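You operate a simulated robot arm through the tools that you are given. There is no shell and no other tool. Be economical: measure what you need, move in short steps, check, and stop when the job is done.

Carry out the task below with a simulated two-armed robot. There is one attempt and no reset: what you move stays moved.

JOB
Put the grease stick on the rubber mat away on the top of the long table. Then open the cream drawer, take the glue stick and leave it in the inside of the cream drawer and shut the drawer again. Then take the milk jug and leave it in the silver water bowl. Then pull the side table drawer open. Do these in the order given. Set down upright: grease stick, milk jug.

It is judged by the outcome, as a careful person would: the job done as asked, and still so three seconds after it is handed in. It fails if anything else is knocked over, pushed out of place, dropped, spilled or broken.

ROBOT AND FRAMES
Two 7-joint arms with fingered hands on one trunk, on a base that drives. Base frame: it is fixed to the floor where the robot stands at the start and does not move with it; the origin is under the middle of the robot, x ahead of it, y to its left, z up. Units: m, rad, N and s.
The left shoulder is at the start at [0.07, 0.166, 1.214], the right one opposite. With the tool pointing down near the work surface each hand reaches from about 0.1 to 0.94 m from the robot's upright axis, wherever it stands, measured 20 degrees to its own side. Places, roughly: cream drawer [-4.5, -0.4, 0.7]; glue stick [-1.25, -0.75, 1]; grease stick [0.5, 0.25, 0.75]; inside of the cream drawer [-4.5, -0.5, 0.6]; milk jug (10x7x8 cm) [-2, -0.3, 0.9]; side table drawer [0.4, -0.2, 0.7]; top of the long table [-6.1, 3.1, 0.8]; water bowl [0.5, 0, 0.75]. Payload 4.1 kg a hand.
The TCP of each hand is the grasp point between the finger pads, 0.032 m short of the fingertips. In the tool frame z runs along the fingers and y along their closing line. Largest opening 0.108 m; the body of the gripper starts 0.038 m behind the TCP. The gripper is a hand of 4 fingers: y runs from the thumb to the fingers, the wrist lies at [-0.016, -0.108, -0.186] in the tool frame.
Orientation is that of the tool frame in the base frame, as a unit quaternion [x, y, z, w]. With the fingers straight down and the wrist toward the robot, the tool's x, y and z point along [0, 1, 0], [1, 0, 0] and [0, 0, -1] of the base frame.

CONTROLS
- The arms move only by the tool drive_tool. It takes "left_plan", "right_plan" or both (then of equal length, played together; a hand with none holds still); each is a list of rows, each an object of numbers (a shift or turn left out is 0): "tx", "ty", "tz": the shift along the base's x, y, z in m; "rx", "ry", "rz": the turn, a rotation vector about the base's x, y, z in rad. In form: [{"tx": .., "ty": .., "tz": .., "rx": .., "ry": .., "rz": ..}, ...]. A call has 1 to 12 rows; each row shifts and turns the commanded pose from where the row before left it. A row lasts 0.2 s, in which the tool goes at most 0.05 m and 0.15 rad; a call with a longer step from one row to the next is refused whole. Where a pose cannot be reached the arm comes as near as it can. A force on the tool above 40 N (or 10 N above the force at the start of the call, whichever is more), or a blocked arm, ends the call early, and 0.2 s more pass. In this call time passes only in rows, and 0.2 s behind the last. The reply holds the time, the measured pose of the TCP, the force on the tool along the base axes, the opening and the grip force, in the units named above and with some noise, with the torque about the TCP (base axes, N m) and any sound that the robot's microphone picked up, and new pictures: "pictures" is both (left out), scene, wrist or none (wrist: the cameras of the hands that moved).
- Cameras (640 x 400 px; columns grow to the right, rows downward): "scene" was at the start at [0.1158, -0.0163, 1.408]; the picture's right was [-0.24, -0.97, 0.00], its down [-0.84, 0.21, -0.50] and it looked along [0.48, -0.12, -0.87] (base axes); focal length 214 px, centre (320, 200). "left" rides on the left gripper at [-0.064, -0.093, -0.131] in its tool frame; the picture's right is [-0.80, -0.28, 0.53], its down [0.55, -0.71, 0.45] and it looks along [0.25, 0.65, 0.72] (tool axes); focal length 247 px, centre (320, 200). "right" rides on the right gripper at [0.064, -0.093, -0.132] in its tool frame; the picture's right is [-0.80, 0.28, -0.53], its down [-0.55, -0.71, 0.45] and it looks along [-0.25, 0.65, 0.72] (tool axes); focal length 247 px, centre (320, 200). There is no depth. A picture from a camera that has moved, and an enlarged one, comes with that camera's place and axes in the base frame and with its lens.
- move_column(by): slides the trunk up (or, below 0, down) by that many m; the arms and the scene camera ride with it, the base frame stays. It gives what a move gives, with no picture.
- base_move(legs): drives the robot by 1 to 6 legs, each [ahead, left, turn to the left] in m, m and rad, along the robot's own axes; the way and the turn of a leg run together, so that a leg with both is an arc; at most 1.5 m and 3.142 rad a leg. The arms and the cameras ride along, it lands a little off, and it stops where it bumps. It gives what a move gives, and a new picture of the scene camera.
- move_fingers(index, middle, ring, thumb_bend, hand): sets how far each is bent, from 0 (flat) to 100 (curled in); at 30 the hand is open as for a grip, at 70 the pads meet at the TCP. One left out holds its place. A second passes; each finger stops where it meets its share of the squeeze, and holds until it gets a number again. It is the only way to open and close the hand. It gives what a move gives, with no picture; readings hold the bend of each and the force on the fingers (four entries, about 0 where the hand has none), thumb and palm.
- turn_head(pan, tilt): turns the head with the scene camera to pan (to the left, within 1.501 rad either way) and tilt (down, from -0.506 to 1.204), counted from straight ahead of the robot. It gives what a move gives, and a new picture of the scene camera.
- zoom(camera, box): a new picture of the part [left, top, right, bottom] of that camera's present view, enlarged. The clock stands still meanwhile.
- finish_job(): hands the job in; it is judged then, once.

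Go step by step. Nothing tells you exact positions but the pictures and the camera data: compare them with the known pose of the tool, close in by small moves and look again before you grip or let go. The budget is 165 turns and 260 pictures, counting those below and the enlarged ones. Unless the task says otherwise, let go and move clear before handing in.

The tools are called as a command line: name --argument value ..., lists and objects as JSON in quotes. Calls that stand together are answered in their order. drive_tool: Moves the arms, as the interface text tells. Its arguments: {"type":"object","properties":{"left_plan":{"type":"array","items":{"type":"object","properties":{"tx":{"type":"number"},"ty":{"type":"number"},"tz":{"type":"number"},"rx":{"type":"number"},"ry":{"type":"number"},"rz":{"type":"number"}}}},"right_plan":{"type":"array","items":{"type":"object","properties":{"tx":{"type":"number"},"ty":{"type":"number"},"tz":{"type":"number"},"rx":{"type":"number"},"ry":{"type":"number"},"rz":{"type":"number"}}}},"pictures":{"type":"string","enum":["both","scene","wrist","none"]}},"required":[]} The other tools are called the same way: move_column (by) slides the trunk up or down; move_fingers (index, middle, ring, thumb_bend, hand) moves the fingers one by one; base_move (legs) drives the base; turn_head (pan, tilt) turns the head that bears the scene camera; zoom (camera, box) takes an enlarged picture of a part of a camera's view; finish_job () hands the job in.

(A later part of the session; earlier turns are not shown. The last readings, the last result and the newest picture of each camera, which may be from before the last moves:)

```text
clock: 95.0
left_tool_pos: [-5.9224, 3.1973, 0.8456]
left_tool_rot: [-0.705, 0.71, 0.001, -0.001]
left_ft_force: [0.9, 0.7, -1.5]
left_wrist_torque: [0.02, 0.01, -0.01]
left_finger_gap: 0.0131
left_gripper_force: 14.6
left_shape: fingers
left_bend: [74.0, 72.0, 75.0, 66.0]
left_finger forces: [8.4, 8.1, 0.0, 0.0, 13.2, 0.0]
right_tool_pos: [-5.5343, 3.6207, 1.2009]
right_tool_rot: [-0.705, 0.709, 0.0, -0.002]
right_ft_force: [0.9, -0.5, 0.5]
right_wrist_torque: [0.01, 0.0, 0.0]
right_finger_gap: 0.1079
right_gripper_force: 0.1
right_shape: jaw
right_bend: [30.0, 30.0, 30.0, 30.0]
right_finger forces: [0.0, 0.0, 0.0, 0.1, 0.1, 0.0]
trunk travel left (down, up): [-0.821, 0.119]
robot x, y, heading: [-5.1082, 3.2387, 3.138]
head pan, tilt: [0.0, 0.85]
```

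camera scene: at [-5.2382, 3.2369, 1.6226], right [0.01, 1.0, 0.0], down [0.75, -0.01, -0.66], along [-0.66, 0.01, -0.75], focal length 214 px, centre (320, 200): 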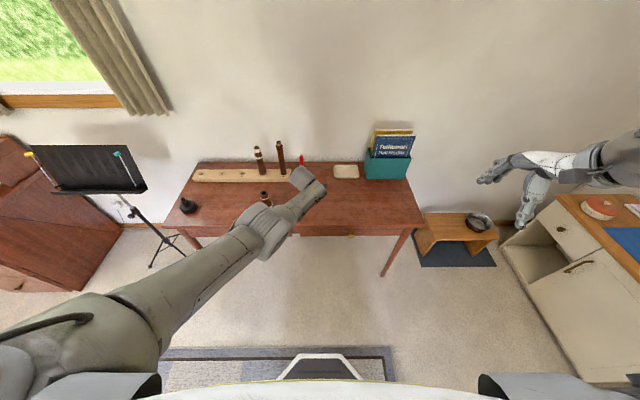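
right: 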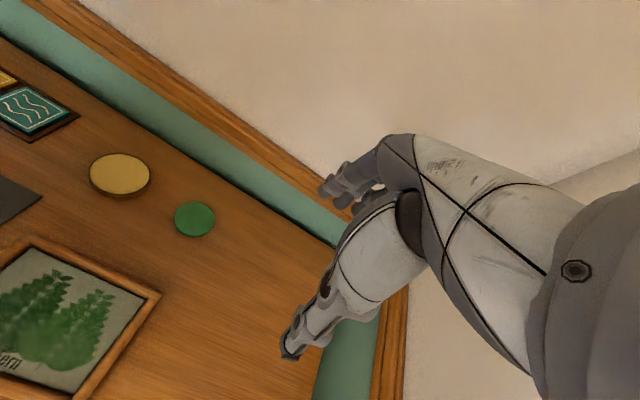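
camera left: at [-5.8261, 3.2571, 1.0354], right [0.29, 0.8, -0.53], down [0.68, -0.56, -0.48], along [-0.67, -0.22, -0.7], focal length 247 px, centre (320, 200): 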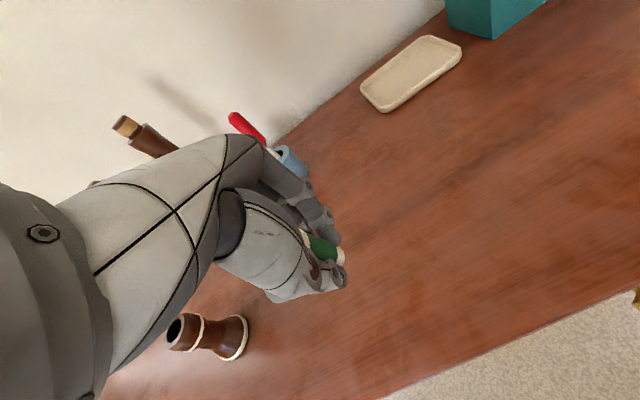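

Orientation exact and vertical. Lower the trunk further.

move_column --by -0.053

zoom --camera "scene" --box '[140, 100, 460, 300]'

zoom --camera "left" --box '[280, 190, 400, 310]'

```text
clock: 95.9
left_tool_pos: [-5.923, 3.1977, 0.7936]
left_tool_rot: [-0.705, 0.71, 0.002, -0.001]
left_ft_force: [0.9, -0.2, 0.0]
left_wrist_torque: [-0.02, -0.02, -0.01]
left_finger_gap: 0.0126
left_gripper_force: 15.0
left_shape: fingers
left_bend: [74.0, 72.0, 75.0, 66.0]
left_finger forces: [8.4, 8.2, 0.0, 0.0, 13.3, 0.0]
right_tool_pos: [-5.5349, 3.6208, 1.147]
right_tool_rot: [-0.705, 0.71, -0.002, -0.002]
right_ft_force: [-0.6, -1.0, 0.0]
right_wrist_torque: [0.0, -0.01, -0.03]
right_finger_gap: 0.1079
right_gripper_force: 0.0
right_shape: jaw
right_bend: [30.0, 30.0, 30.0, 30.0]
right_finger forces: [0.0, 0.1, 0.0, 0.1, 0.1, 0.0]
trunk travel left (down, up): [-0.768, 0.172]
robot x, y, heading: [-5.1109, 3.2348, 3.136]
head pan, tilt: [0.0, 0.85]
```

```text
2.00 times, centred on (300, 200) of scene
camera zoom: at [-5.2374, 3.2368, 1.4697], right [0.01, 1.0, 0.0], down [0.75, -0.01, -0.66], along [-0.66, 0.01, -0.75], focal length 429 px, centre (360, 200)
```

zoom: 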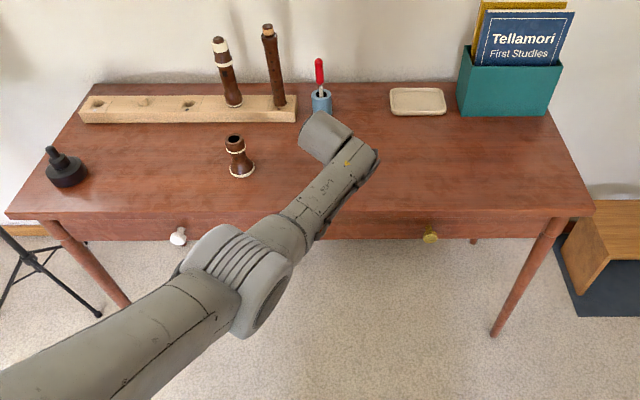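

```text
3.33 times, centred on (340, 250) of left
camera zoom: at [-5.8296, 3.2599, 0.9237], right [0.29, 0.8, -0.53], down [0.7, -0.55, -0.45], along [-0.65, -0.24, -0.72], focal length 823 px, centre (253, 33)
```

zoom: 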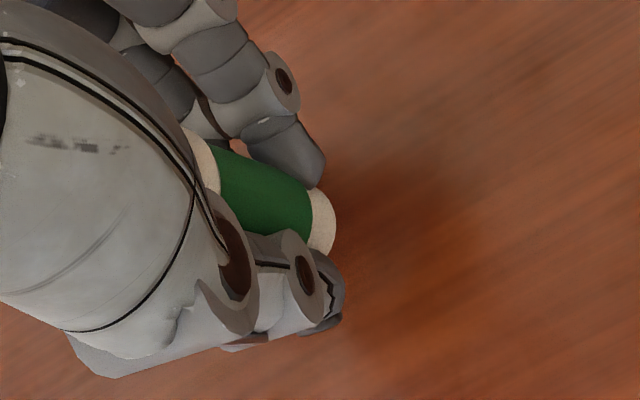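

Forearm now clears. Tiny steps to contact with the arm.

drive_tool --left_plan '[{"tz": -0.002}, {"tz": -0.002}]' --pictures "none"

drive_tool --left_plan '[{"tz": -0.002}]' --pictures "none"

```text
clock: 96.5
left_tool_pos: [-5.9224, 3.1957, 0.789]
left_tool_rot: [-0.704, 0.71, 0.001, -0.001]
left_ft_force: [0.0, 0.0, 0.2]
left_wrist_torque: [0.0, -0.02, -0.04]
left_finger_gap: 0.0128
left_gripper_force: 14.6
left_shape: fingers
left_bend: [74.0, 72.0, 75.0, 66.0]
left_finger forces: [8.4, 8.3, 0.0, 0.1, 13.4, 0.0]
right_tool_pos: [-5.5342, 3.6209, 1.1476]
right_tool_rot: [-0.704, 0.71, -0.001, -0.002]
right_ft_force: [0.5, -0.2, -1.2]
right_wrist_torque: [-0.03, 0.03, 0.01]
right_finger_gap: 0.1076
right_gripper_force: 0.0
right_shape: jaw
right_bend: [30.0, 30.0, 30.0, 30.0]
right_finger forces: [0.0, 0.1, 0.1, 0.1, 0.0, 0.1]
trunk travel left (down, up): [-0.768, 0.172]
robot x, y, heading: [-5.1076, 3.2369, 3.132]
head pan, tilt: [0.0, 0.85]
```

```text
clock: 96.9
left_tool_pos: [-5.9248, 3.1967, 0.7877]
left_tool_rot: [-0.705, 0.709, 0.001, 0.0]
left_ft_force: [-0.1, -0.4, -0.6]
left_wrist_torque: [0.02, 0.03, -0.01]
left_finger_gap: 0.0128
left_gripper_force: 14.8
left_shape: fingers
left_bend: [74.0, 72.0, 75.0, 66.0]
left_finger forces: [8.2, 8.2, 0.0, 0.0, 13.3, 0.1]
right_tool_pos: [-5.5363, 3.6215, 1.1469]
right_tool_rot: [-0.704, 0.71, -0.001, -0.002]
right_ft_force: [0.7, 0.2, 0.4]
right_wrist_torque: [-0.01, 0.01, 0.01]
right_finger_gap: 0.1076
right_gripper_force: 0.1
right_shape: jaw
right_bend: [30.0, 30.0, 30.0, 30.0]
right_finger forces: [0.1, 0.0, 0.0, 0.0, 0.0, 0.0]
trunk travel left (down, up): [-0.768, 0.172]
robot x, y, heading: [-5.1116, 3.2343, 3.13]
head pan, tilt: [0.0, 0.85]
```

drive_tool --left_plan '[{"tz": -0.001}]' --pictures "none"

drive_tool --left_plan '[{"tz": -0.001}]' --pictures "none"

```text
clock: 97.3
left_tool_pos: [-5.923, 3.1968, 0.7856]
left_tool_rot: [-0.705, 0.71, 0.0, -0.001]
left_ft_force: [0.2, 0.5, -0.8]
left_wrist_torque: [0.05, 0.04, 0.0]
left_finger_gap: 0.0129
left_gripper_force: 14.8
left_shape: fingers
left_bend: [74.0, 72.0, 75.0, 66.0]
left_finger forces: [8.2, 8.2, 0.0, 0.0, 13.3, 0.0]
right_tool_pos: [-5.5358, 3.6201, 1.1477]
right_tool_rot: [-0.704, 0.71, 0.0, -0.002]
right_ft_force: [0.0, -0.3, 0.9]
right_wrist_torque: [0.01, -0.03, 0.01]
right_finger_gap: 0.1077
right_gripper_force: 0.0
right_shape: jaw
right_bend: [30.0, 30.0, 30.0, 30.0]
right_finger forces: [0.1, 0.0, 0.0, 0.1, 0.1, 0.1]
trunk travel left (down, up): [-0.768, 0.172]
robot x, y, heading: [-5.11, 3.2393, 3.13]
head pan, tilt: [0.0, 0.85]
```

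```text
clock: 97.7
left_tool_pos: [-5.9226, 3.1968, 0.7861]
left_tool_rot: [-0.704, 0.71, 0.001, -0.001]
left_ft_force: [0.4, -0.2, -1.2]
left_wrist_torque: [0.01, -0.03, -0.02]
left_finger_gap: 0.0128
left_gripper_force: 15.1
left_shape: fingers
left_bend: [74.0, 72.0, 75.0, 66.0]
left_finger forces: [8.3, 8.2, 0.0, 0.0, 13.4, 0.0]
right_tool_pos: [-5.5363, 3.6218, 1.1478]
right_tool_rot: [-0.705, 0.71, -0.002, -0.002]
right_ft_force: [-0.2, -0.2, -0.5]
right_wrist_torque: [0.0, 0.0, 0.01]
right_finger_gap: 0.1076
right_gripper_force: 0.1
right_shape: jaw
right_bend: [30.0, 30.0, 30.0, 30.0]
right_finger forces: [0.1, 0.0, 0.0, 0.0, 0.0, 0.0]
trunk travel left (down, up): [-0.768, 0.172]
robot x, y, heading: [-5.1128, 3.2331, 3.132]
head pan, tilt: [0.0, 0.85]
```

drive_tool --left_plan '[{"tz": -0.0015}]' --pictures "none"

drive_tool --left_plan '[{"tz": -0.001}]' --pictures "none"

zoom --camera "left" --box '[280, 190, 400, 310]'

```text
clock: 98.1
left_tool_pos: [-5.924, 3.1966, 0.7833]
left_tool_rot: [-0.705, 0.709, 0.002, -0.001]
left_ft_force: [0.2, -0.5, 4.6]
left_wrist_torque: [-0.03, -0.1, -0.02]
left_finger_gap: 0.0129
left_gripper_force: 18.1
left_shape: fingers
left_bend: [74.0, 72.0, 75.0, 66.0]
left_finger forces: [8.5, 8.4, 0.0, 0.0, 19.4, 0.0]
right_tool_pos: [-5.5334, 3.6208, 1.1486]
right_tool_rot: [-0.705, 0.709, 0.001, -0.003]
right_ft_force: [0.1, 0.4, -0.5]
right_wrist_torque: [-0.01, -0.01, -0.04]
right_finger_gap: 0.1076
right_gripper_force: 0.0
right_shape: jaw
right_bend: [30.0, 30.0, 30.0, 30.0]
right_finger forces: [0.0, 0.0, 0.1, 0.1, 0.0, 0.0]
trunk travel left (down, up): [-0.768, 0.172]
robot x, y, heading: [-5.1102, 3.2347, 3.13]
head pan, tilt: [0.0, 0.85]
```

```text
clock: 98.5
left_tool_pos: [-5.9234, 3.1963, 0.786]
left_tool_rot: [-0.705, 0.71, 0.002, -0.002]
left_ft_force: [0.2, -0.5, 12.1]
left_wrist_torque: [0.01, -0.26, -0.03]
left_finger_gap: 0.0127
left_gripper_force: 21.3
left_shape: fingers
left_bend: [74.0, 72.0, 75.0, 66.0]
left_finger forces: [8.6, 8.3, 0.0, 0.0, 26.3, 0.0]
right_tool_pos: [-5.5323, 3.6208, 1.1489]
right_tool_rot: [-0.705, 0.71, 0.0, -0.003]
right_ft_force: [0.5, 0.1, 0.2]
right_wrist_torque: [0.02, 0.02, 0.01]
right_finger_gap: 0.1076
right_gripper_force: 0.1
right_shape: jaw
right_bend: [30.0, 30.0, 30.0, 30.0]
right_finger forces: [0.0, 0.0, 0.0, 0.1, 0.1, 0.1]
trunk travel left (down, up): [-0.768, 0.172]
robot x, y, heading: [-5.1112, 3.2346, 3.132]
head pan, tilt: [0.0, 0.85]
```

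```text
3.33 times, centred on (340, 250) of left
camera zoom: at [-5.8291, 3.2599, 0.915], right [0.29, 0.8, -0.53], down [0.7, -0.55, -0.45], along [-0.66, -0.24, -0.71], focal length 823 px, centre (253, 33)
```

zoom: 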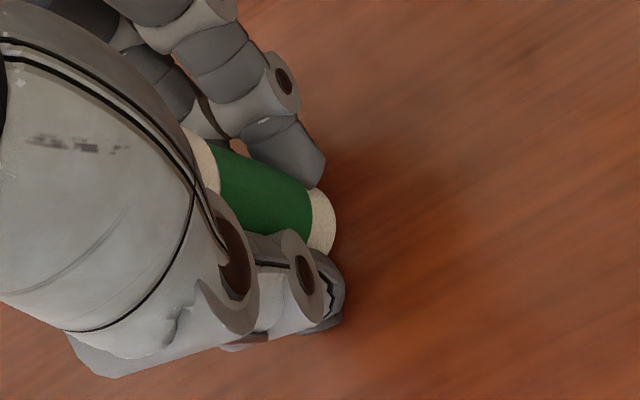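

Contact made gently. I'll relieve 1 mm and open the fingers gradually.

drive_tool --left_plan '[{"tz": 0.0015}]' --pictures "none"

move_fingers --hand "left" --index 62 --middle 62 --ring 62 --thumb_bend 60

zoom --camera "left" --box '[280, 190, 400, 310]'

```text
clock: 98.9
left_tool_pos: [-5.9229, 3.1968, 0.7847]
left_tool_rot: [-0.705, 0.709, 0.002, 0.0]
left_ft_force: [-1.7, 0.4, 6.7]
left_wrist_torque: [-0.01, -0.12, 0.0]
left_finger_gap: 0.0129
left_gripper_force: 20.1
left_shape: fingers
left_bend: [74.0, 72.0, 75.0, 66.0]
left_finger forces: [9.1, 8.8, 0.0, 0.0, 22.8, 0.0]
right_tool_pos: [-5.5346, 3.6222, 1.1478]
right_tool_rot: [-0.705, 0.709, 0.0, -0.003]
right_ft_force: [0.2, 0.5, -0.2]
right_wrist_torque: [-0.01, -0.02, 0.0]
right_finger_gap: 0.108
right_gripper_force: 0.0
right_shape: jaw
right_bend: [30.0, 30.0, 30.0, 30.0]
right_finger forces: [0.0, 0.0, 0.1, 0.0, 0.1, 0.0]
trunk travel left (down, up): [-0.768, 0.172]
robot x, y, heading: [-5.107, 3.2351, 3.129]
head pan, tilt: [0.0, 0.85]
```

```text
clock: 99.9
left_tool_pos: [-5.9232, 3.1974, 0.7852]
left_tool_rot: [-0.705, 0.709, 0.0, -0.001]
left_ft_force: [-0.6, 0.1, 8.9]
left_wrist_torque: [-0.01, -0.05, -0.02]
left_finger_gap: 0.0224
left_gripper_force: 5.2
left_shape: fingers
left_bend: [63.0, 63.0, 62.0, 62.0]
left_finger forces: [2.6, 1.7, 0.0, 0.0, 5.6, 0.0]
right_tool_pos: [-5.5343, 3.6217, 1.1478]
right_tool_rot: [-0.705, 0.71, 0.0, -0.002]
right_ft_force: [-0.1, 0.8, -0.1]
right_wrist_torque: [0.01, -0.01, -0.04]
right_finger_gap: 0.1076
right_gripper_force: 0.1
right_shape: jaw
right_bend: [30.0, 30.0, 30.0, 30.0]
right_finger forces: [0.0, 0.0, 0.0, 0.0, 0.0, 0.0]
trunk travel left (down, up): [-0.768, 0.172]
robot x, y, heading: [-5.1116, 3.2397, 3.136]
head pan, tilt: [0.0, 0.85]
```

```text
3.33 times, centred on (340, 250) of left
camera zoom: at [-5.829, 3.2598, 0.9155], right [0.29, 0.8, -0.53], down [0.7, -0.55, -0.45], along [-0.65, -0.24, -0.72], focal length 823 px, centre (253, 33)
```

zoom: 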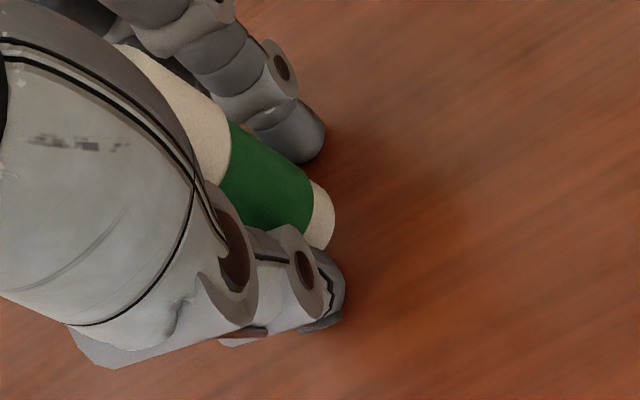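

The stick seems to lean a little, with load still present. I'll lift slightly and look.

drive_tool --left_plan '[{"tz": 0.002}]' --pictures "none"

zoom --camera "left" --box '[240, 150, 400, 310]'

zoom --camera "scene" --box '[260, 120, 380, 220]'

```text
clock: 100.3
left_tool_pos: [-5.9221, 3.1961, 0.7858]
left_tool_rot: [-0.704, 0.71, 0.002, -0.001]
left_ft_force: [0.8, 0.2, 1.5]
left_wrist_torque: [0.01, -0.04, 0.0]
left_finger_gap: 0.0237
left_gripper_force: 1.5
left_shape: fingers
left_bend: [63.0, 62.0, 62.0, 61.0]
left_finger forces: [0.9, 0.7, 0.0, 0.0, 1.1, 0.0]
right_tool_pos: [-5.5335, 3.6207, 1.1472]
right_tool_rot: [-0.705, 0.71, -0.001, -0.003]
right_ft_force: [0.1, 0.0, 0.4]
right_wrist_torque: [-0.04, 0.01, -0.02]
right_finger_gap: 0.1074
right_gripper_force: 0.0
right_shape: jaw
right_bend: [30.0, 30.0, 30.0, 30.0]
right_finger forces: [0.1, 0.0, 0.1, 0.0, 0.1, 0.0]
trunk travel left (down, up): [-0.768, 0.172]
robot x, y, heading: [-5.1062, 3.2424, 3.132]
head pan, tilt: [0.0, 0.85]
```

```text
2.50 times, centred on (320, 230) of left
camera zoom: at [-5.8293, 3.2598, 0.9159], right [0.29, 0.8, -0.53], down [0.7, -0.55, -0.45], along [-0.65, -0.24, -0.72], focal length 617 px, centre (320, 125)
```

zoom: 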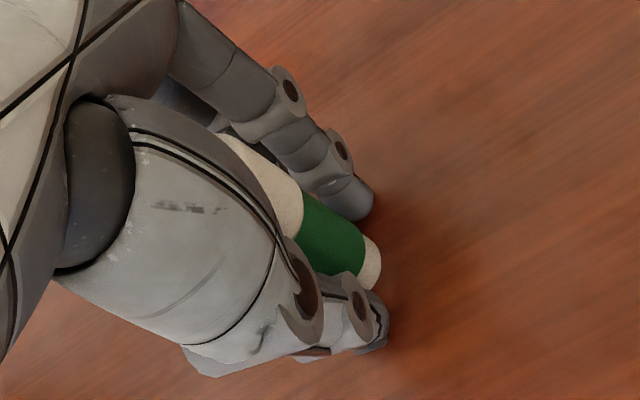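

```text
4.00 times, centred on (320, 170) of scene
camera zoom: at [-5.2372, 3.2369, 1.4696], right [0.01, 1.0, 0.0], down [0.75, -0.01, -0.66], along [-0.66, 0.01, -0.75], focal length 858 px, centre (320, 320)
```

zoom: 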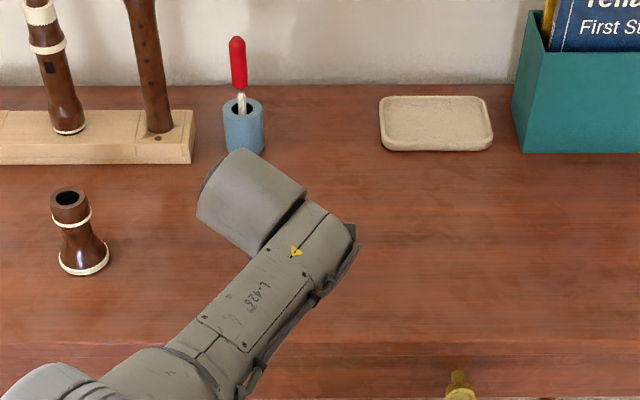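

The stick's edges line up with the vertical. Opening further in stages.

move_fingers --hand "left" --index 58 --middle 58 --ring 50 --thumb_bend 57

zoom --camera "left" --box '[240, 150, 400, 310]'

```text
clock: 101.3
left_tool_pos: [-5.9225, 3.1968, 0.7862]
left_tool_rot: [-0.704, 0.71, 0.0, -0.001]
left_ft_force: [0.3, -0.3, 1.7]
left_wrist_torque: [-0.04, 0.02, 0.03]
left_finger_gap: 0.0377
left_gripper_force: 0.5
left_shape: fingers
left_bend: [57.0, 58.0, 50.0, 56.0]
left_finger forces: [0.3, 1.3, 0.1, 0.0, 0.0, 0.1]
right_tool_pos: [-5.5349, 3.6216, 1.1478]
right_tool_rot: [-0.704, 0.71, -0.001, -0.003]
right_ft_force: [-0.2, 0.0, 0.5]
right_wrist_torque: [0.01, 0.01, 0.06]
right_finger_gap: 0.1077
right_gripper_force: 0.0
right_shape: jaw
right_bend: [30.0, 30.0, 30.0, 30.0]
right_finger forces: [0.0, 0.0, 0.1, 0.0, 0.0, 0.0]
trunk travel left (down, up): [-0.768, 0.172]
robot x, y, heading: [-5.1087, 3.2383, 3.135]
head pan, tilt: [0.0, 0.85]
```

```text
2.50 times, centred on (320, 230) of left
camera zoom: at [-5.8295, 3.2599, 0.9165], right [0.29, 0.8, -0.53], down [0.7, -0.55, -0.45], along [-0.65, -0.24, -0.72], focal length 617 px, centre (320, 125)
```

zoom: 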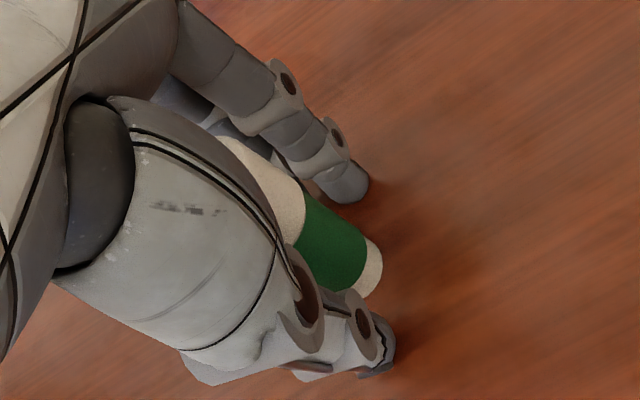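

It stands; continue opening.

move_fingers --hand "left" --index 50 --middle 50 --ring 40 --thumb_bend 48

zoom --camera "left" --box '[240, 150, 400, 310]'

```text
clock: 102.3
left_tool_pos: [-5.9232, 3.1963, 0.7872]
left_tool_rot: [-0.704, 0.71, 0.002, -0.002]
left_ft_force: [0.6, 0.4, 3.6]
left_wrist_torque: [-0.05, 0.09, 0.0]
left_finger_gap: 0.0576
left_gripper_force: 2.1
left_shape: fingers
left_bend: [50.0, 51.0, 40.0, 48.0]
left_finger forces: [0.0, 3.3, 0.0, 0.1, 0.0, 0.1]
right_tool_pos: [-5.534, 3.6199, 1.1475]
right_tool_rot: [-0.705, 0.71, -0.001, -0.002]
right_ft_force: [0.2, -0.1, 0.1]
right_wrist_torque: [-0.01, 0.01, 0.01]
right_finger_gap: 0.1077
right_gripper_force: 0.0
right_shape: jaw
right_bend: [30.0, 30.0, 30.0, 30.0]
right_finger forces: [0.0, 0.0, 0.0, 0.0, 0.0, 0.0]
trunk travel left (down, up): [-0.768, 0.172]
robot x, y, heading: [-5.1088, 3.237, 3.132]
head pan, tilt: [0.0, 0.85]
```

```text
2.50 times, centred on (320, 230) of left
camera zoom: at [-5.8294, 3.2599, 0.9169], right [0.29, 0.8, -0.53], down [0.7, -0.55, -0.45], along [-0.65, -0.24, -0.72], focal length 617 px, centre (320, 125)
```

zoom: 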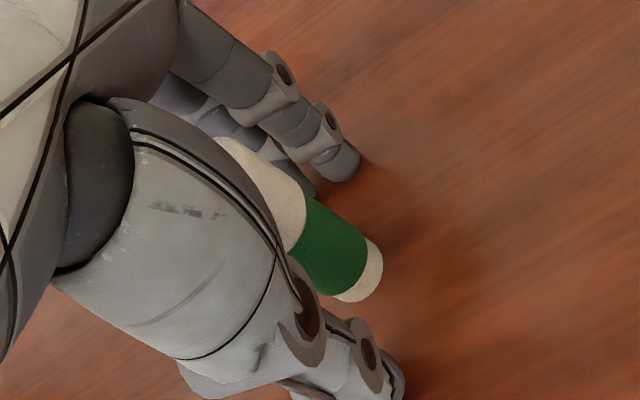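

The stick stands free; the middle fingertip presses on the table as it straightens. I'll lift slightly, open fully and rise.

drive_tool --left_plan '[{"tz": 0.005}, {"tz": 0.005}]' --pictures "none"

move_fingers --hand "left" --index 30 --middle 30 --ring 30 --thumb_bend 30

zoom --camera "left" --box '[200, 120, 440, 360]'

```text
clock: 102.9
left_tool_pos: [-5.9232, 3.1957, 0.7972]
left_tool_rot: [-0.705, 0.709, 0.001, 0.001]
left_ft_force: [0.8, -0.3, -0.3]
left_wrist_torque: [-0.04, 0.06, -0.03]
left_finger_gap: 0.0578
left_gripper_force: 0.0
left_shape: fingers
left_bend: [50.0, 50.0, 40.0, 48.0]
left_finger forces: [0.0, 0.0, 0.0, 0.0, 0.1, 0.0]
right_tool_pos: [-5.5336, 3.6217, 1.1463]
right_tool_rot: [-0.705, 0.71, -0.001, -0.002]
right_ft_force: [-0.5, -0.7, -1.0]
right_wrist_torque: [-0.01, -0.02, 0.03]
right_finger_gap: 0.1076
right_gripper_force: 0.0
right_shape: jaw
right_bend: [30.0, 30.0, 30.0, 30.0]
right_finger forces: [0.0, 0.0, 0.1, 0.0, 0.0, 0.0]
trunk travel left (down, up): [-0.768, 0.172]
robot x, y, heading: [-5.107, 3.2354, 3.136]
head pan, tilt: [0.0, 0.85]
```

```text
clock: 103.9
left_tool_pos: [-5.9233, 3.1975, 0.7966]
left_tool_rot: [-0.704, 0.71, 0.0, -0.001]
left_ft_force: [-1.3, 0.0, -0.6]
left_wrist_torque: [0.0, 0.0, 0.02]
left_finger_gap: 0.1082
left_gripper_force: 0.0
left_shape: fingers
left_bend: [30.0, 30.0, 30.0, 30.0]
left_finger forces: [0.0, 0.0, 0.1, 0.0, 0.0, 0.0]
right_tool_pos: [-5.535, 3.6204, 1.148]
right_tool_rot: [-0.705, 0.71, 0.0, -0.001]
right_ft_force: [-0.4, -0.7, -0.2]
right_wrist_torque: [0.02, -0.01, 0.0]
right_finger_gap: 0.1078
right_gripper_force: 0.0
right_shape: jaw
right_bend: [30.0, 30.0, 30.0, 30.0]
right_finger forces: [0.0, 0.0, 0.1, 0.1, 0.0, 0.0]
trunk travel left (down, up): [-0.768, 0.172]
robot x, y, heading: [-5.1079, 3.2357, 3.134]
head pan, tilt: [0.0, 0.85]
```

```text
1.67 times, centred on (320, 240) of left
camera zoom: at [-5.83, 3.2596, 0.9265], right [0.29, 0.8, -0.53], down [0.7, -0.55, -0.45], along [-0.65, -0.24, -0.72], focal length 412 px, centre (320, 133)
```

zoom: 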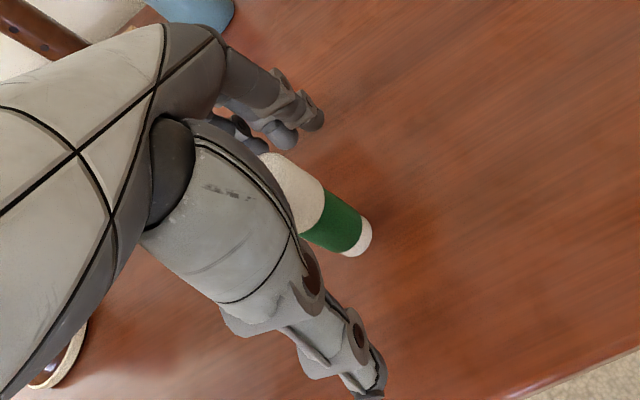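

The stick stands on its own with the hand open. I'll raise the trunk so the hand lifts straight up.

move_column --by 0.15

zoom --camera "left" --box '[0, 0, 640, 400]'

```text
clock: 105.7
left_tool_pos: [-5.9238, 3.1956, 0.9465]
left_tool_rot: [-0.704, 0.71, 0.001, 0.0]
left_ft_force: [-1.0, 0.3, -0.5]
left_wrist_torque: [0.03, 0.02, -0.01]
left_finger_gap: 0.1081
left_gripper_force: 0.1
left_shape: fingers
left_bend: [30.0, 30.0, 30.0, 30.0]
left_finger forces: [0.0, 0.0, 0.1, 0.0, 0.1, 0.0]
right_tool_pos: [-5.535, 3.6202, 1.2976]
right_tool_rot: [-0.704, 0.71, 0.0, -0.002]
right_ft_force: [0.2, 0.2, 0.1]
right_wrist_torque: [0.02, 0.01, 0.04]
right_finger_gap: 0.1074
right_gripper_force: 0.0
right_shape: jaw
right_bend: [30.0, 30.0, 30.0, 30.0]
right_finger forces: [0.1, 0.1, 0.0, 0.0, 0.0, 0.0]
trunk travel left (down, up): [-0.918, 0.022]
robot x, y, heading: [-5.1094, 3.2335, 3.135]
head pan, tilt: [0.0, 0.85]
```

```text
1.00 times, centred on (320, 200) of left (not enlarged: the box is as wide or as high as the picture)
camera zoom: at [-5.8301, 3.2596, 1.0763], right [0.29, 0.8, -0.53], down [0.7, -0.55, -0.45], along [-0.65, -0.24, -0.72], focal length 247 px, centre (320, 200)
```

zoom: 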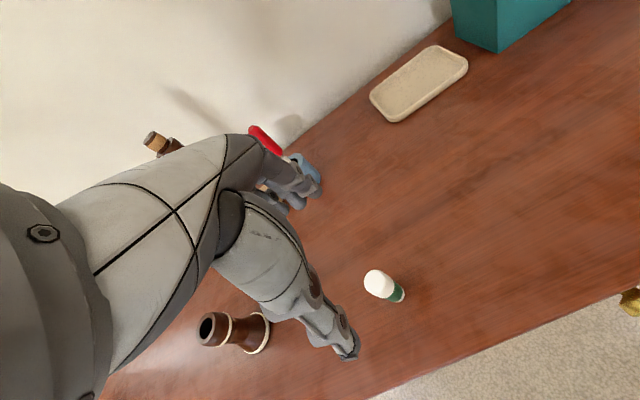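

The grease stick stands upright on the long table. Now I'll back away, tuck the hand, and turn toward the bookcase with the cream drawer.

base_move --legs '[[-0.5, 0, 0]]'

drive_tool --left_plan '[{"tx": 0.05, "ty": -0.01}, {"tx": 0.05, "ty": -0.02}, {"tx": 0.05, "ty": -0.02}, {"tx": 0.05, "ty": -0.02}, {"tx": 0.05, "ty": -0.02}]' --pictures "none"

base_move --legs '[[0, 0, 1.57], [1.2, 0, 0]]'

```text
clock: 108.6
left_tool_pos: [-5.4233, 3.1919, 0.9447]
left_tool_rot: [-0.705, 0.709, 0.001, 0.0]
left_ft_force: [-0.7, 0.2, -1.5]
left_wrist_torque: [-0.02, 0.01, 0.02]
left_finger_gap: 0.1079
left_gripper_force: 0.1
left_shape: fingers
left_bend: [30.0, 30.0, 30.0, 30.0]
left_finger forces: [0.0, 0.0, 0.0, 0.0, 0.1, 0.0]
right_tool_pos: [-5.035, 3.6166, 1.2975]
right_tool_rot: [-0.705, 0.71, -0.001, -0.002]
right_ft_force: [-0.1, -0.5, -0.3]
right_wrist_torque: [-0.01, -0.03, -0.01]
right_finger_gap: 0.1075
right_gripper_force: 0.1
right_shape: jaw
right_bend: [30.0, 30.0, 30.0, 30.0]
right_finger forces: [0.1, 0.1, 0.1, 0.0, 0.0, 0.0]
trunk travel left (down, up): [-0.918, 0.022]
robot x, y, heading: [-4.6139, 3.2297, 3.135]
head pan, tilt: [0.0, 0.85]
camera scene: at [-4.7392, 3.2327, 1.6195], right [0.01, 1.0, 0.0], down [0.75, -0.01, -0.66], along [-0.66, 0.0, -0.75], focal length 214 px, centre (320, 200)
```

scene: 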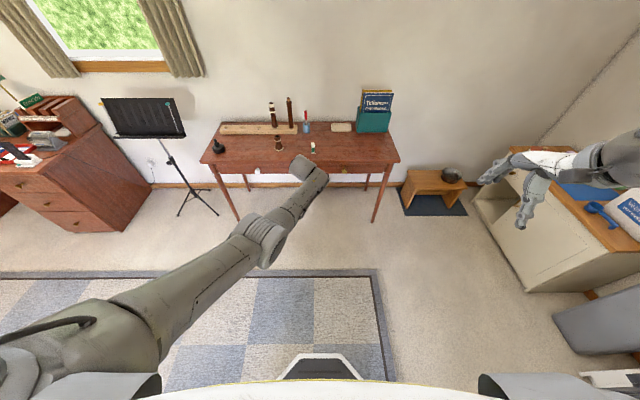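

```text
refused: row 1 steps farther than a row can; nothing moved
```

```text
clock: 118.4
left_tool_pos: [-4.5749, 1.2293, 0.9466]
left_tool_rot: [1.0, -0.002, 0.0, 0.001]
left_ft_force: [0.9, 0.2, 0.0]
left_wrist_torque: [-0.02, -0.03, 0.02]
left_finger_gap: 0.1083
left_gripper_force: 0.1
left_shape: fingers
left_bend: [30.0, 30.0, 30.0, 30.0]
left_finger forces: [0.0, 0.0, 0.0, 0.1, 0.0, 0.0]
right_tool_pos: [-5.0024, 1.6171, 1.2989]
right_tool_rot: [1.0, -0.001, 0.002, 0.001]
right_ft_force: [0.6, 0.4, -0.1]
right_wrist_torque: [0.0, 0.0, -0.04]
right_finger_gap: 0.1077
right_gripper_force: 0.2
right_shape: jaw
right_bend: [30.0, 30.0, 30.0, 30.0]
right_finger forces: [0.0, 0.0, 0.1, 0.1, 0.0, 0.0]
trunk travel left (down, up): [-0.918, 0.022]
robot x, y, heading: [-4.6185, 2.0448, -1.58]
head pan, tilt: [0.0, 0.85]
camera scene: at [-4.6173, 1.9146, 1.6198], right [-1.0, 0.01, 0.0], down [0.0, 0.75, -0.66], along [0.0, -0.66, -0.75], focal length 214 px, centre (320, 200)
```

scene: 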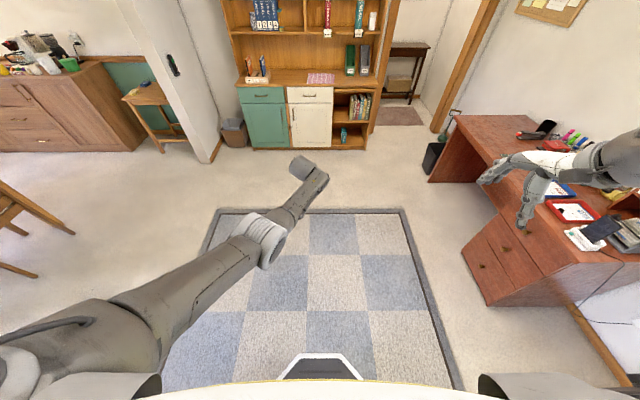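

The bookcase is ahead, with the cream drawer (above a cream door) right of centre. I'll tuck the left hand, lower the trunk to mid and drive nearer.

drive_tool --left_plan '[{"ty": 0.045, "tx": 0.015}, {"ty": 0.045, "tx": 0.015}, {"ty": 0.045, "tx": 0.015}, {"ty": 0.045, "tx": 0.015}, {"ty": 0.045, "tx": 0.015}]' --pictures "none"

base_move --legs '[[0.95, 0, 0.01]]'

turn_head --pan 0 --tilt 0.6

```text
clock: 119.8
left_tool_pos: [-4.4683, 1.4457, 0.9465]
left_tool_rot: [0.999, 0.005, 0.031, 0.007]
left_ft_force: [0.3, -0.4, -0.1]
left_wrist_torque: [0.04, 0.04, 0.0]
left_finger_gap: 0.1086
left_gripper_force: 0.0
left_shape: fingers
left_bend: [30.0, 30.0, 30.0, 30.0]
left_finger forces: [0.1, 0.1, 0.0, 0.0, 0.0, 0.0]
right_tool_pos: [-5.0011, 1.6158, 1.2979]
right_tool_rot: [1.0, -0.002, 0.002, 0.001]
right_ft_force: [0.8, -0.9, 0.0]
right_wrist_torque: [0.04, -0.04, 0.03]
right_finger_gap: 0.1079
right_gripper_force: 0.0
right_shape: jaw
right_bend: [30.0, 30.0, 30.0, 30.0]
right_finger forces: [0.0, 0.0, 0.1, 0.0, 0.1, 0.0]
trunk travel left (down, up): [-0.918, 0.022]
robot x, y, heading: [-4.6179, 2.0424, -1.57]
head pan, tilt: [0.0, 0.85]
stopped in row 5 (left hand): the arm was blocked; the commanded pose is now the measured one
```

```text
clock: 124.8
left_tool_pos: [-4.4675, 0.4871, 0.948]
left_tool_rot: [1.0, 0.006, 0.029, 0.008]
left_ft_force: [-0.1, 0.5, -0.4]
left_wrist_torque: [-0.02, 0.04, -0.01]
left_finger_gap: 0.1084
left_gripper_force: 0.1
left_shape: fingers
left_bend: [30.0, 30.0, 30.0, 30.0]
left_finger forces: [0.0, 0.0, 0.1, 0.0, 0.1, 0.1]
right_tool_pos: [-5.003, 0.6554, 1.2982]
right_tool_rot: [1.0, 0.0, 0.002, 0.002]
right_ft_force: [0.4, -0.1, -0.4]
right_wrist_torque: [0.03, -0.01, 0.01]
right_finger_gap: 0.1078
right_gripper_force: 0.1
right_shape: jaw
right_bend: [30.0, 30.0, 30.0, 30.0]
right_finger forces: [0.1, 0.0, 0.0, 0.1, 0.0, 0.0]
trunk travel left (down, up): [-0.918, 0.022]
robot x, y, heading: [-4.6228, 1.081, -1.571]
head pan, tilt: [0.0, 0.85]
camera scene: at [-4.6197, 0.9541, 1.6198], right [-1.0, 0.0, 0.0], down [0.0, 0.75, -0.66], along [0.0, -0.66, -0.75], focal length 214 px, centre (320, 200)
```

scene: 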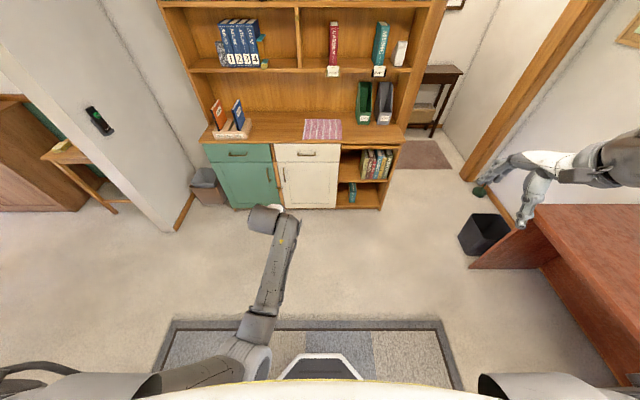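

```text
clock: 125.6
left_tool_pos: [-4.4677, 0.4875, 0.9468]
left_tool_rot: [0.999, 0.006, 0.03, 0.007]
left_ft_force: [-0.9, -0.6, 0.4]
left_wrist_torque: [0.01, 0.01, 0.0]
left_finger_gap: 0.1085
left_gripper_force: 0.1
left_shape: fingers
left_bend: [30.0, 30.0, 30.0, 30.0]
left_finger forces: [0.1, 0.0, 0.0, 0.0, 0.0, 0.0]
right_tool_pos: [-5.0021, 0.6542, 1.2983]
right_tool_rot: [1.0, 0.001, 0.002, 0.0]
right_ft_force: [0.1, 0.0, 0.1]
right_wrist_torque: [0.0, 0.03, -0.04]
right_finger_gap: 0.1078
right_gripper_force: 0.1
right_shape: jaw
right_bend: [30.0, 30.0, 30.0, 30.0]
right_finger forces: [0.0, 0.0, 0.1, 0.0, 0.0, 0.1]
trunk travel left (down, up): [-0.918, 0.022]
robot x, y, heading: [-4.6227, 1.0832, -1.573]
head pan, tilt: [0.0, 0.6]
camera scene: at [-4.6197, 0.9427, 1.6405], right [-1.0, 0.0, 0.0], down [0.0, 0.57, -0.82], along [0.0, -0.82, -0.57], focal length 214 px, centre (320, 200)
```

scene: 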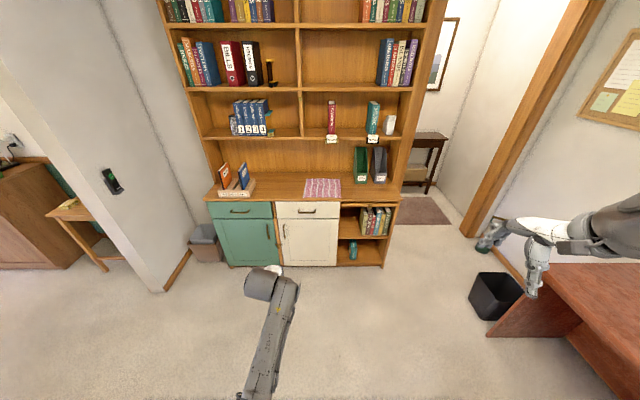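

zoom --camera "scene" --box '[240, 170, 400, 270]'

```text
4.00 times, centred on (320, 220) of scene
camera zoom: at [-4.6197, 0.9427, 1.6405], right [-1.0, 0.0, 0.0], down [0.0, 0.57, -0.82], along [0.0, -0.82, -0.57], focal length 858 px, centre (320, 120)
```

zoom: 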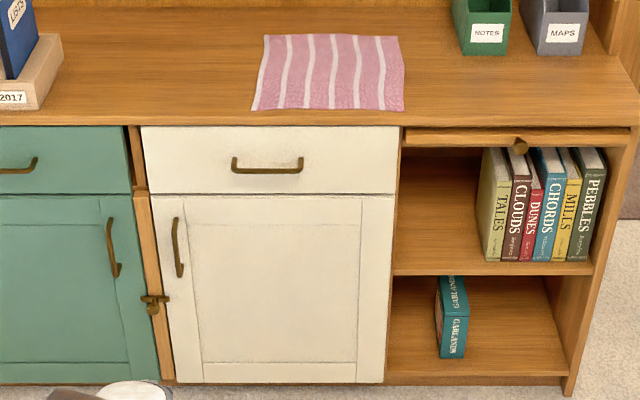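

The cream drawer has a horizontal bar handle at about [-4.52, -0.31, 0.66]. I'll lower the trunk, then rotate the left hand so its fingers point forward, thumb below, to grip the bar.

move_column --by -0.3

drive_tool --left_plan '[{"rx": -0.13, "ry": 0.06, "ty": -0.015}, {"rx": -0.143, "ty": -0.015}, {"rx": -0.143, "ty": -0.015}, {"rx": -0.143, "ty": -0.015}, {"rx": -0.143, "ty": -0.015}, {"rx": -0.143, "ty": -0.015}, {"rx": -0.143, "ty": -0.015}, {"rx": -0.143, "ty": -0.015}, {"rx": -0.143, "ty": -0.015}, {"rx": -0.143, "ty": -0.015}, {"rx": -0.143, "ty": -0.015}]'

```text
clock: 128.6
left_tool_pos: [-4.4669, 0.4871, 0.6472]
left_tool_rot: [1.0, 0.006, 0.03, 0.008]
left_ft_force: [0.0, 0.3, 0.0]
left_wrist_torque: [0.01, 0.0, -0.01]
left_finger_gap: 0.1086
left_gripper_force: 0.1
left_shape: fingers
left_bend: [30.0, 30.0, 30.0, 30.0]
left_finger forces: [0.0, 0.0, 0.1, 0.0, 0.0, 0.1]
right_tool_pos: [-5.0017, 0.6544, 0.9981]
right_tool_rot: [1.0, 0.001, 0.002, 0.001]
right_ft_force: [0.0, 0.6, 0.3]
right_wrist_torque: [-0.01, 0.03, -0.01]
right_finger_gap: 0.1076
right_gripper_force: 0.0
right_shape: jaw
right_bend: [30.0, 30.0, 30.0, 30.0]
right_finger forces: [0.0, 0.1, 0.0, 0.0, 0.1, 0.0]
trunk travel left (down, up): [-0.618, 0.322]
robot x, y, heading: [-4.6193, 1.0848, -1.569]
head pan, tilt: [0.0, 0.6]
```

```text
clock: 130.0
left_tool_pos: [-4.376, 0.4054, 0.6338]
left_tool_rot: [0.914, -0.014, 0.077, 0.398]
left_ft_force: [-0.4, -0.3, -0.3]
left_wrist_torque: [-0.02, -0.02, -0.01]
left_finger_gap: 0.1085
left_gripper_force: 0.1
left_shape: fingers
left_bend: [30.0, 30.0, 30.0, 30.0]
left_finger forces: [0.1, 0.0, 0.0, 0.0, 0.0, 0.0]
right_tool_pos: [-5.002, 0.6526, 0.9967]
right_tool_rot: [1.0, 0.001, 0.001, 0.001]
right_ft_force: [0.3, 0.0, 0.5]
right_wrist_torque: [0.01, -0.03, -0.01]
right_finger_gap: 0.1076
right_gripper_force: 0.1
right_shape: jaw
right_bend: [30.0, 30.0, 30.0, 30.0]
right_finger forces: [0.1, 0.0, 0.1, 0.1, 0.1, 0.0]
trunk travel left (down, up): [-0.618, 0.322]
robot x, y, heading: [-4.6243, 1.0804, -1.572]
head pan, tilt: [0.0, 0.6]
stopped in row 7 (left hand): the arm was blocked; the commanded pose is now the measured one
camera scene: at [-4.6194, 0.9427, 1.3406], right [-1.0, 0.0, 0.0], down [0.0, 0.57, -0.82], along [0.0, -0.82, -0.57], focal length 214 px, centre (320, 200)
camera left: at [-4.4485, 0.5614, 0.6445], right [-0.7, -0.22, -0.68], down [0.66, 0.17, -0.73], along [0.28, -0.96, 0.03], focal length 247 px, centre (320, 200)
```

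scene: 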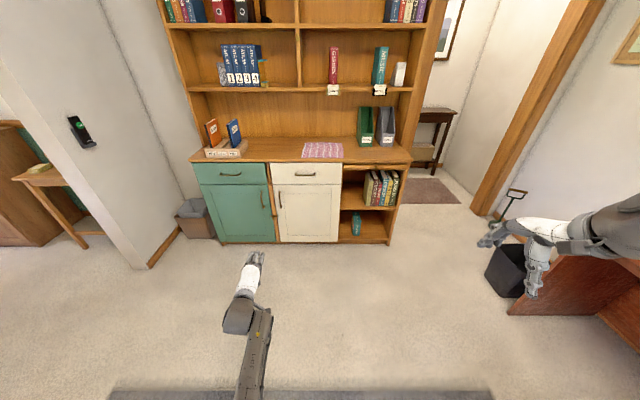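
left: 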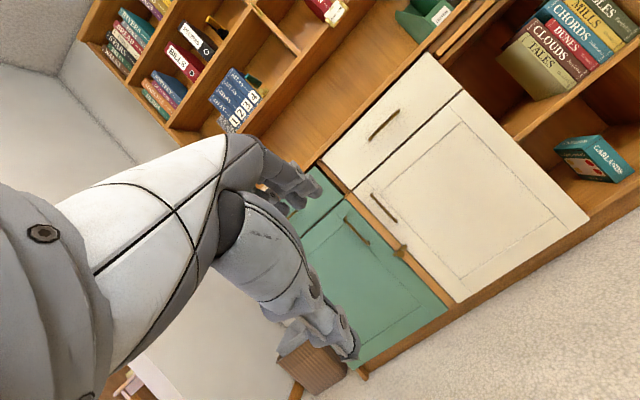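

The arm folds too tightly there. I'll extend it forward a little and then continue the rotation.

drive_tool --left_plan '[{"ty": -0.04, "tz": 0.02, "tx": -0.01}, {"ty": -0.04, "tz": 0.02, "tx": -0.01}, {"ty": -0.04, "tz": 0.02, "tx": -0.01}, {"rx": -0.12, "ty": -0.02}, {"rx": -0.12}, {"rx": -0.12}, {"rx": -0.12}]'

```text
clock: 131.6
left_tool_pos: [-4.407, 0.2634, 0.6939]
left_tool_rot: [0.794, 0.003, 0.076, 0.604]
left_ft_force: [0.4, 0.4, -1.0]
left_wrist_torque: [-0.04, 0.0, -0.01]
left_finger_gap: 0.1085
left_gripper_force: 0.0
left_shape: fingers
left_bend: [30.0, 30.0, 30.0, 30.0]
left_finger forces: [0.0, 0.0, 0.0, 0.1, 0.1, 0.1]
right_tool_pos: [-5.0012, 0.6539, 0.9979]
right_tool_rot: [1.0, 0.001, 0.002, 0.001]
right_ft_force: [0.5, -1.3, -0.1]
right_wrist_torque: [0.01, 0.0, 0.01]
right_finger_gap: 0.1078
right_gripper_force: 0.0
right_shape: jaw
right_bend: [30.0, 30.0, 30.0, 30.0]
right_finger forces: [0.0, 0.0, 0.0, 0.0, 0.0, 0.0]
trunk travel left (down, up): [-0.618, 0.322]
robot x, y, heading: [-4.6192, 1.0822, -1.57]
head pan, tilt: [0.0, 0.6]
camera scene: at [-4.6192, 0.9424, 1.3405], right [-1.0, 0.0, 0.0], down [0.0, 0.57, -0.82], along [0.0, -0.82, -0.57], focal length 214 px, centre (320, 200)
camera left: at [-4.4792, 0.4087, 0.6304], right [-0.7, -0.51, -0.5], down [0.66, -0.18, -0.73], along [0.28, -0.84, 0.47], focal length 247 px, centre (320, 200)
```

scene: 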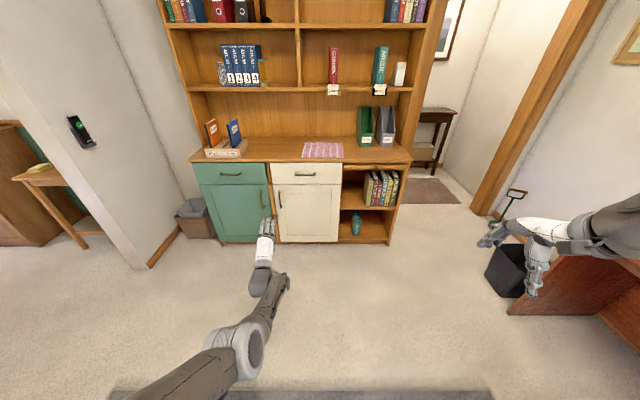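
left: 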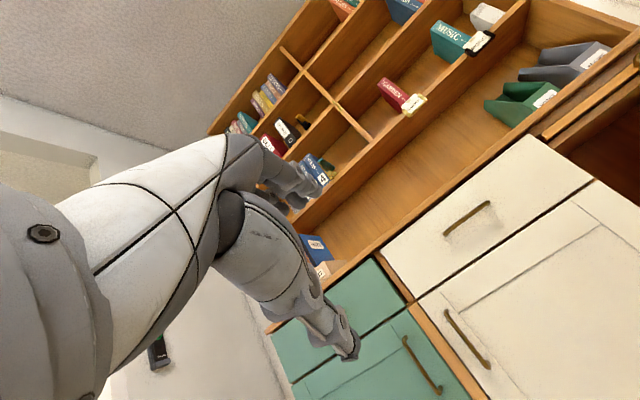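

Good extension. Straightening out residual tilt, then driving the base closer with the hand lined up to the handle.

drive_tool --left_plan '[{"rx": -0.1, "ry": 0.06, "rz": -0.05}, {"rx": -0.1, "ry": 0.057, "rz": -0.047}, {"tz": 0}]' --pictures "none"

base_move --legs '[[0.36, -0.1, 0]]'

zoom --camera "left" --box '[0, 0, 640, 400]'

```text
clock: 132.4
left_tool_pos: [-4.4145, 0.2579, 0.7285]
left_tool_rot: [0.739, 0.006, 0.021, 0.673]
left_ft_force: [-0.3, 0.2, -0.2]
left_wrist_torque: [0.01, 0.01, 0.02]
left_finger_gap: 0.1084
left_gripper_force: 0.1
left_shape: fingers
left_bend: [30.0, 30.0, 30.0, 30.0]
left_finger forces: [0.1, 0.1, 0.0, 0.0, 0.0, 0.0]
left hand out of reach, approached as far as the arm can: row 1, 2
right_tool_pos: [-5.0029, 0.6544, 0.997]
right_tool_rot: [1.0, 0.001, 0.002, 0.001]
right_ft_force: [-1.0, -0.7, -0.3]
right_wrist_torque: [-0.01, 0.0, 0.0]
right_finger_gap: 0.1079
right_gripper_force: 0.0
right_shape: jaw
right_bend: [30.0, 30.0, 30.0, 30.0]
right_finger forces: [0.0, 0.1, 0.0, 0.0, 0.0, 0.0]
trunk travel left (down, up): [-0.618, 0.322]
robot x, y, heading: [-4.623, 1.0809, -1.571]
head pan, tilt: [0.0, 0.6]
```

```text
clock: 134.8
left_tool_pos: [-4.5154, -0.0988, 0.7286]
left_tool_rot: [0.739, 0.006, 0.021, 0.673]
left_ft_force: [-0.1, 0.0, -0.2]
left_wrist_torque: [-0.02, -0.01, 0.01]
left_finger_gap: 0.1086
left_gripper_force: 0.0
left_shape: fingers
left_bend: [30.0, 30.0, 30.0, 30.0]
left_finger forces: [0.0, 0.0, 0.0, 0.1, 0.0, 0.0]
right_tool_pos: [-5.1016, 0.2983, 0.997]
right_tool_rot: [1.0, 0.001, 0.002, 0.001]
right_ft_force: [0.0, 0.6, 0.2]
right_wrist_torque: [0.0, 0.01, -0.01]
right_finger_gap: 0.1076
right_gripper_force: 0.1
right_shape: jaw
right_bend: [30.0, 30.0, 30.0, 30.0]
right_finger forces: [0.1, 0.0, 0.0, 0.0, 0.0, 0.1]
trunk travel left (down, up): [-0.618, 0.322]
robot x, y, heading: [-4.725, 0.7242, -1.572]
head pan, tilt: [0.0, 0.6]
camera scene: at [-4.72, 0.5869, 1.3405], right [-1.0, 0.0, 0.0], down [0.0, 0.57, -0.82], along [0.0, -0.82, -0.57], focal length 214 px, centre (320, 200)
```

scene: 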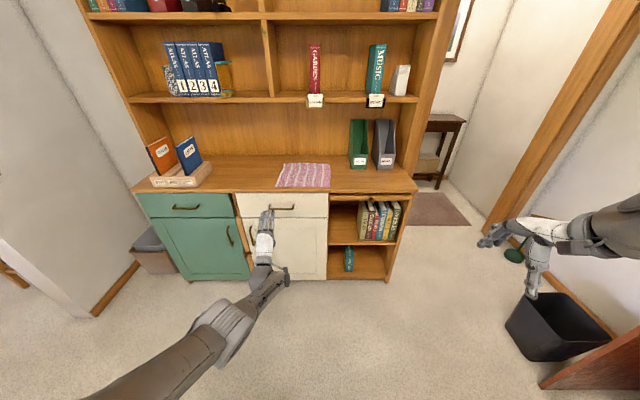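

```text
1.00 times, centred on (320, 200) of left (not enlarged: the box is as wide or as high as the picture)
camera zoom: at [-4.5827, 0.0385, 0.6454], right [-0.77, -0.53, -0.35], down [0.58, -0.36, -0.73], along [0.26, -0.77, 0.58], focal length 247 px, centre (320, 200)
```

zoom: 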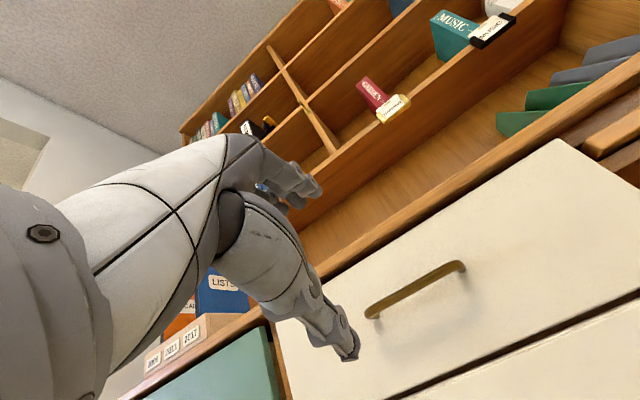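

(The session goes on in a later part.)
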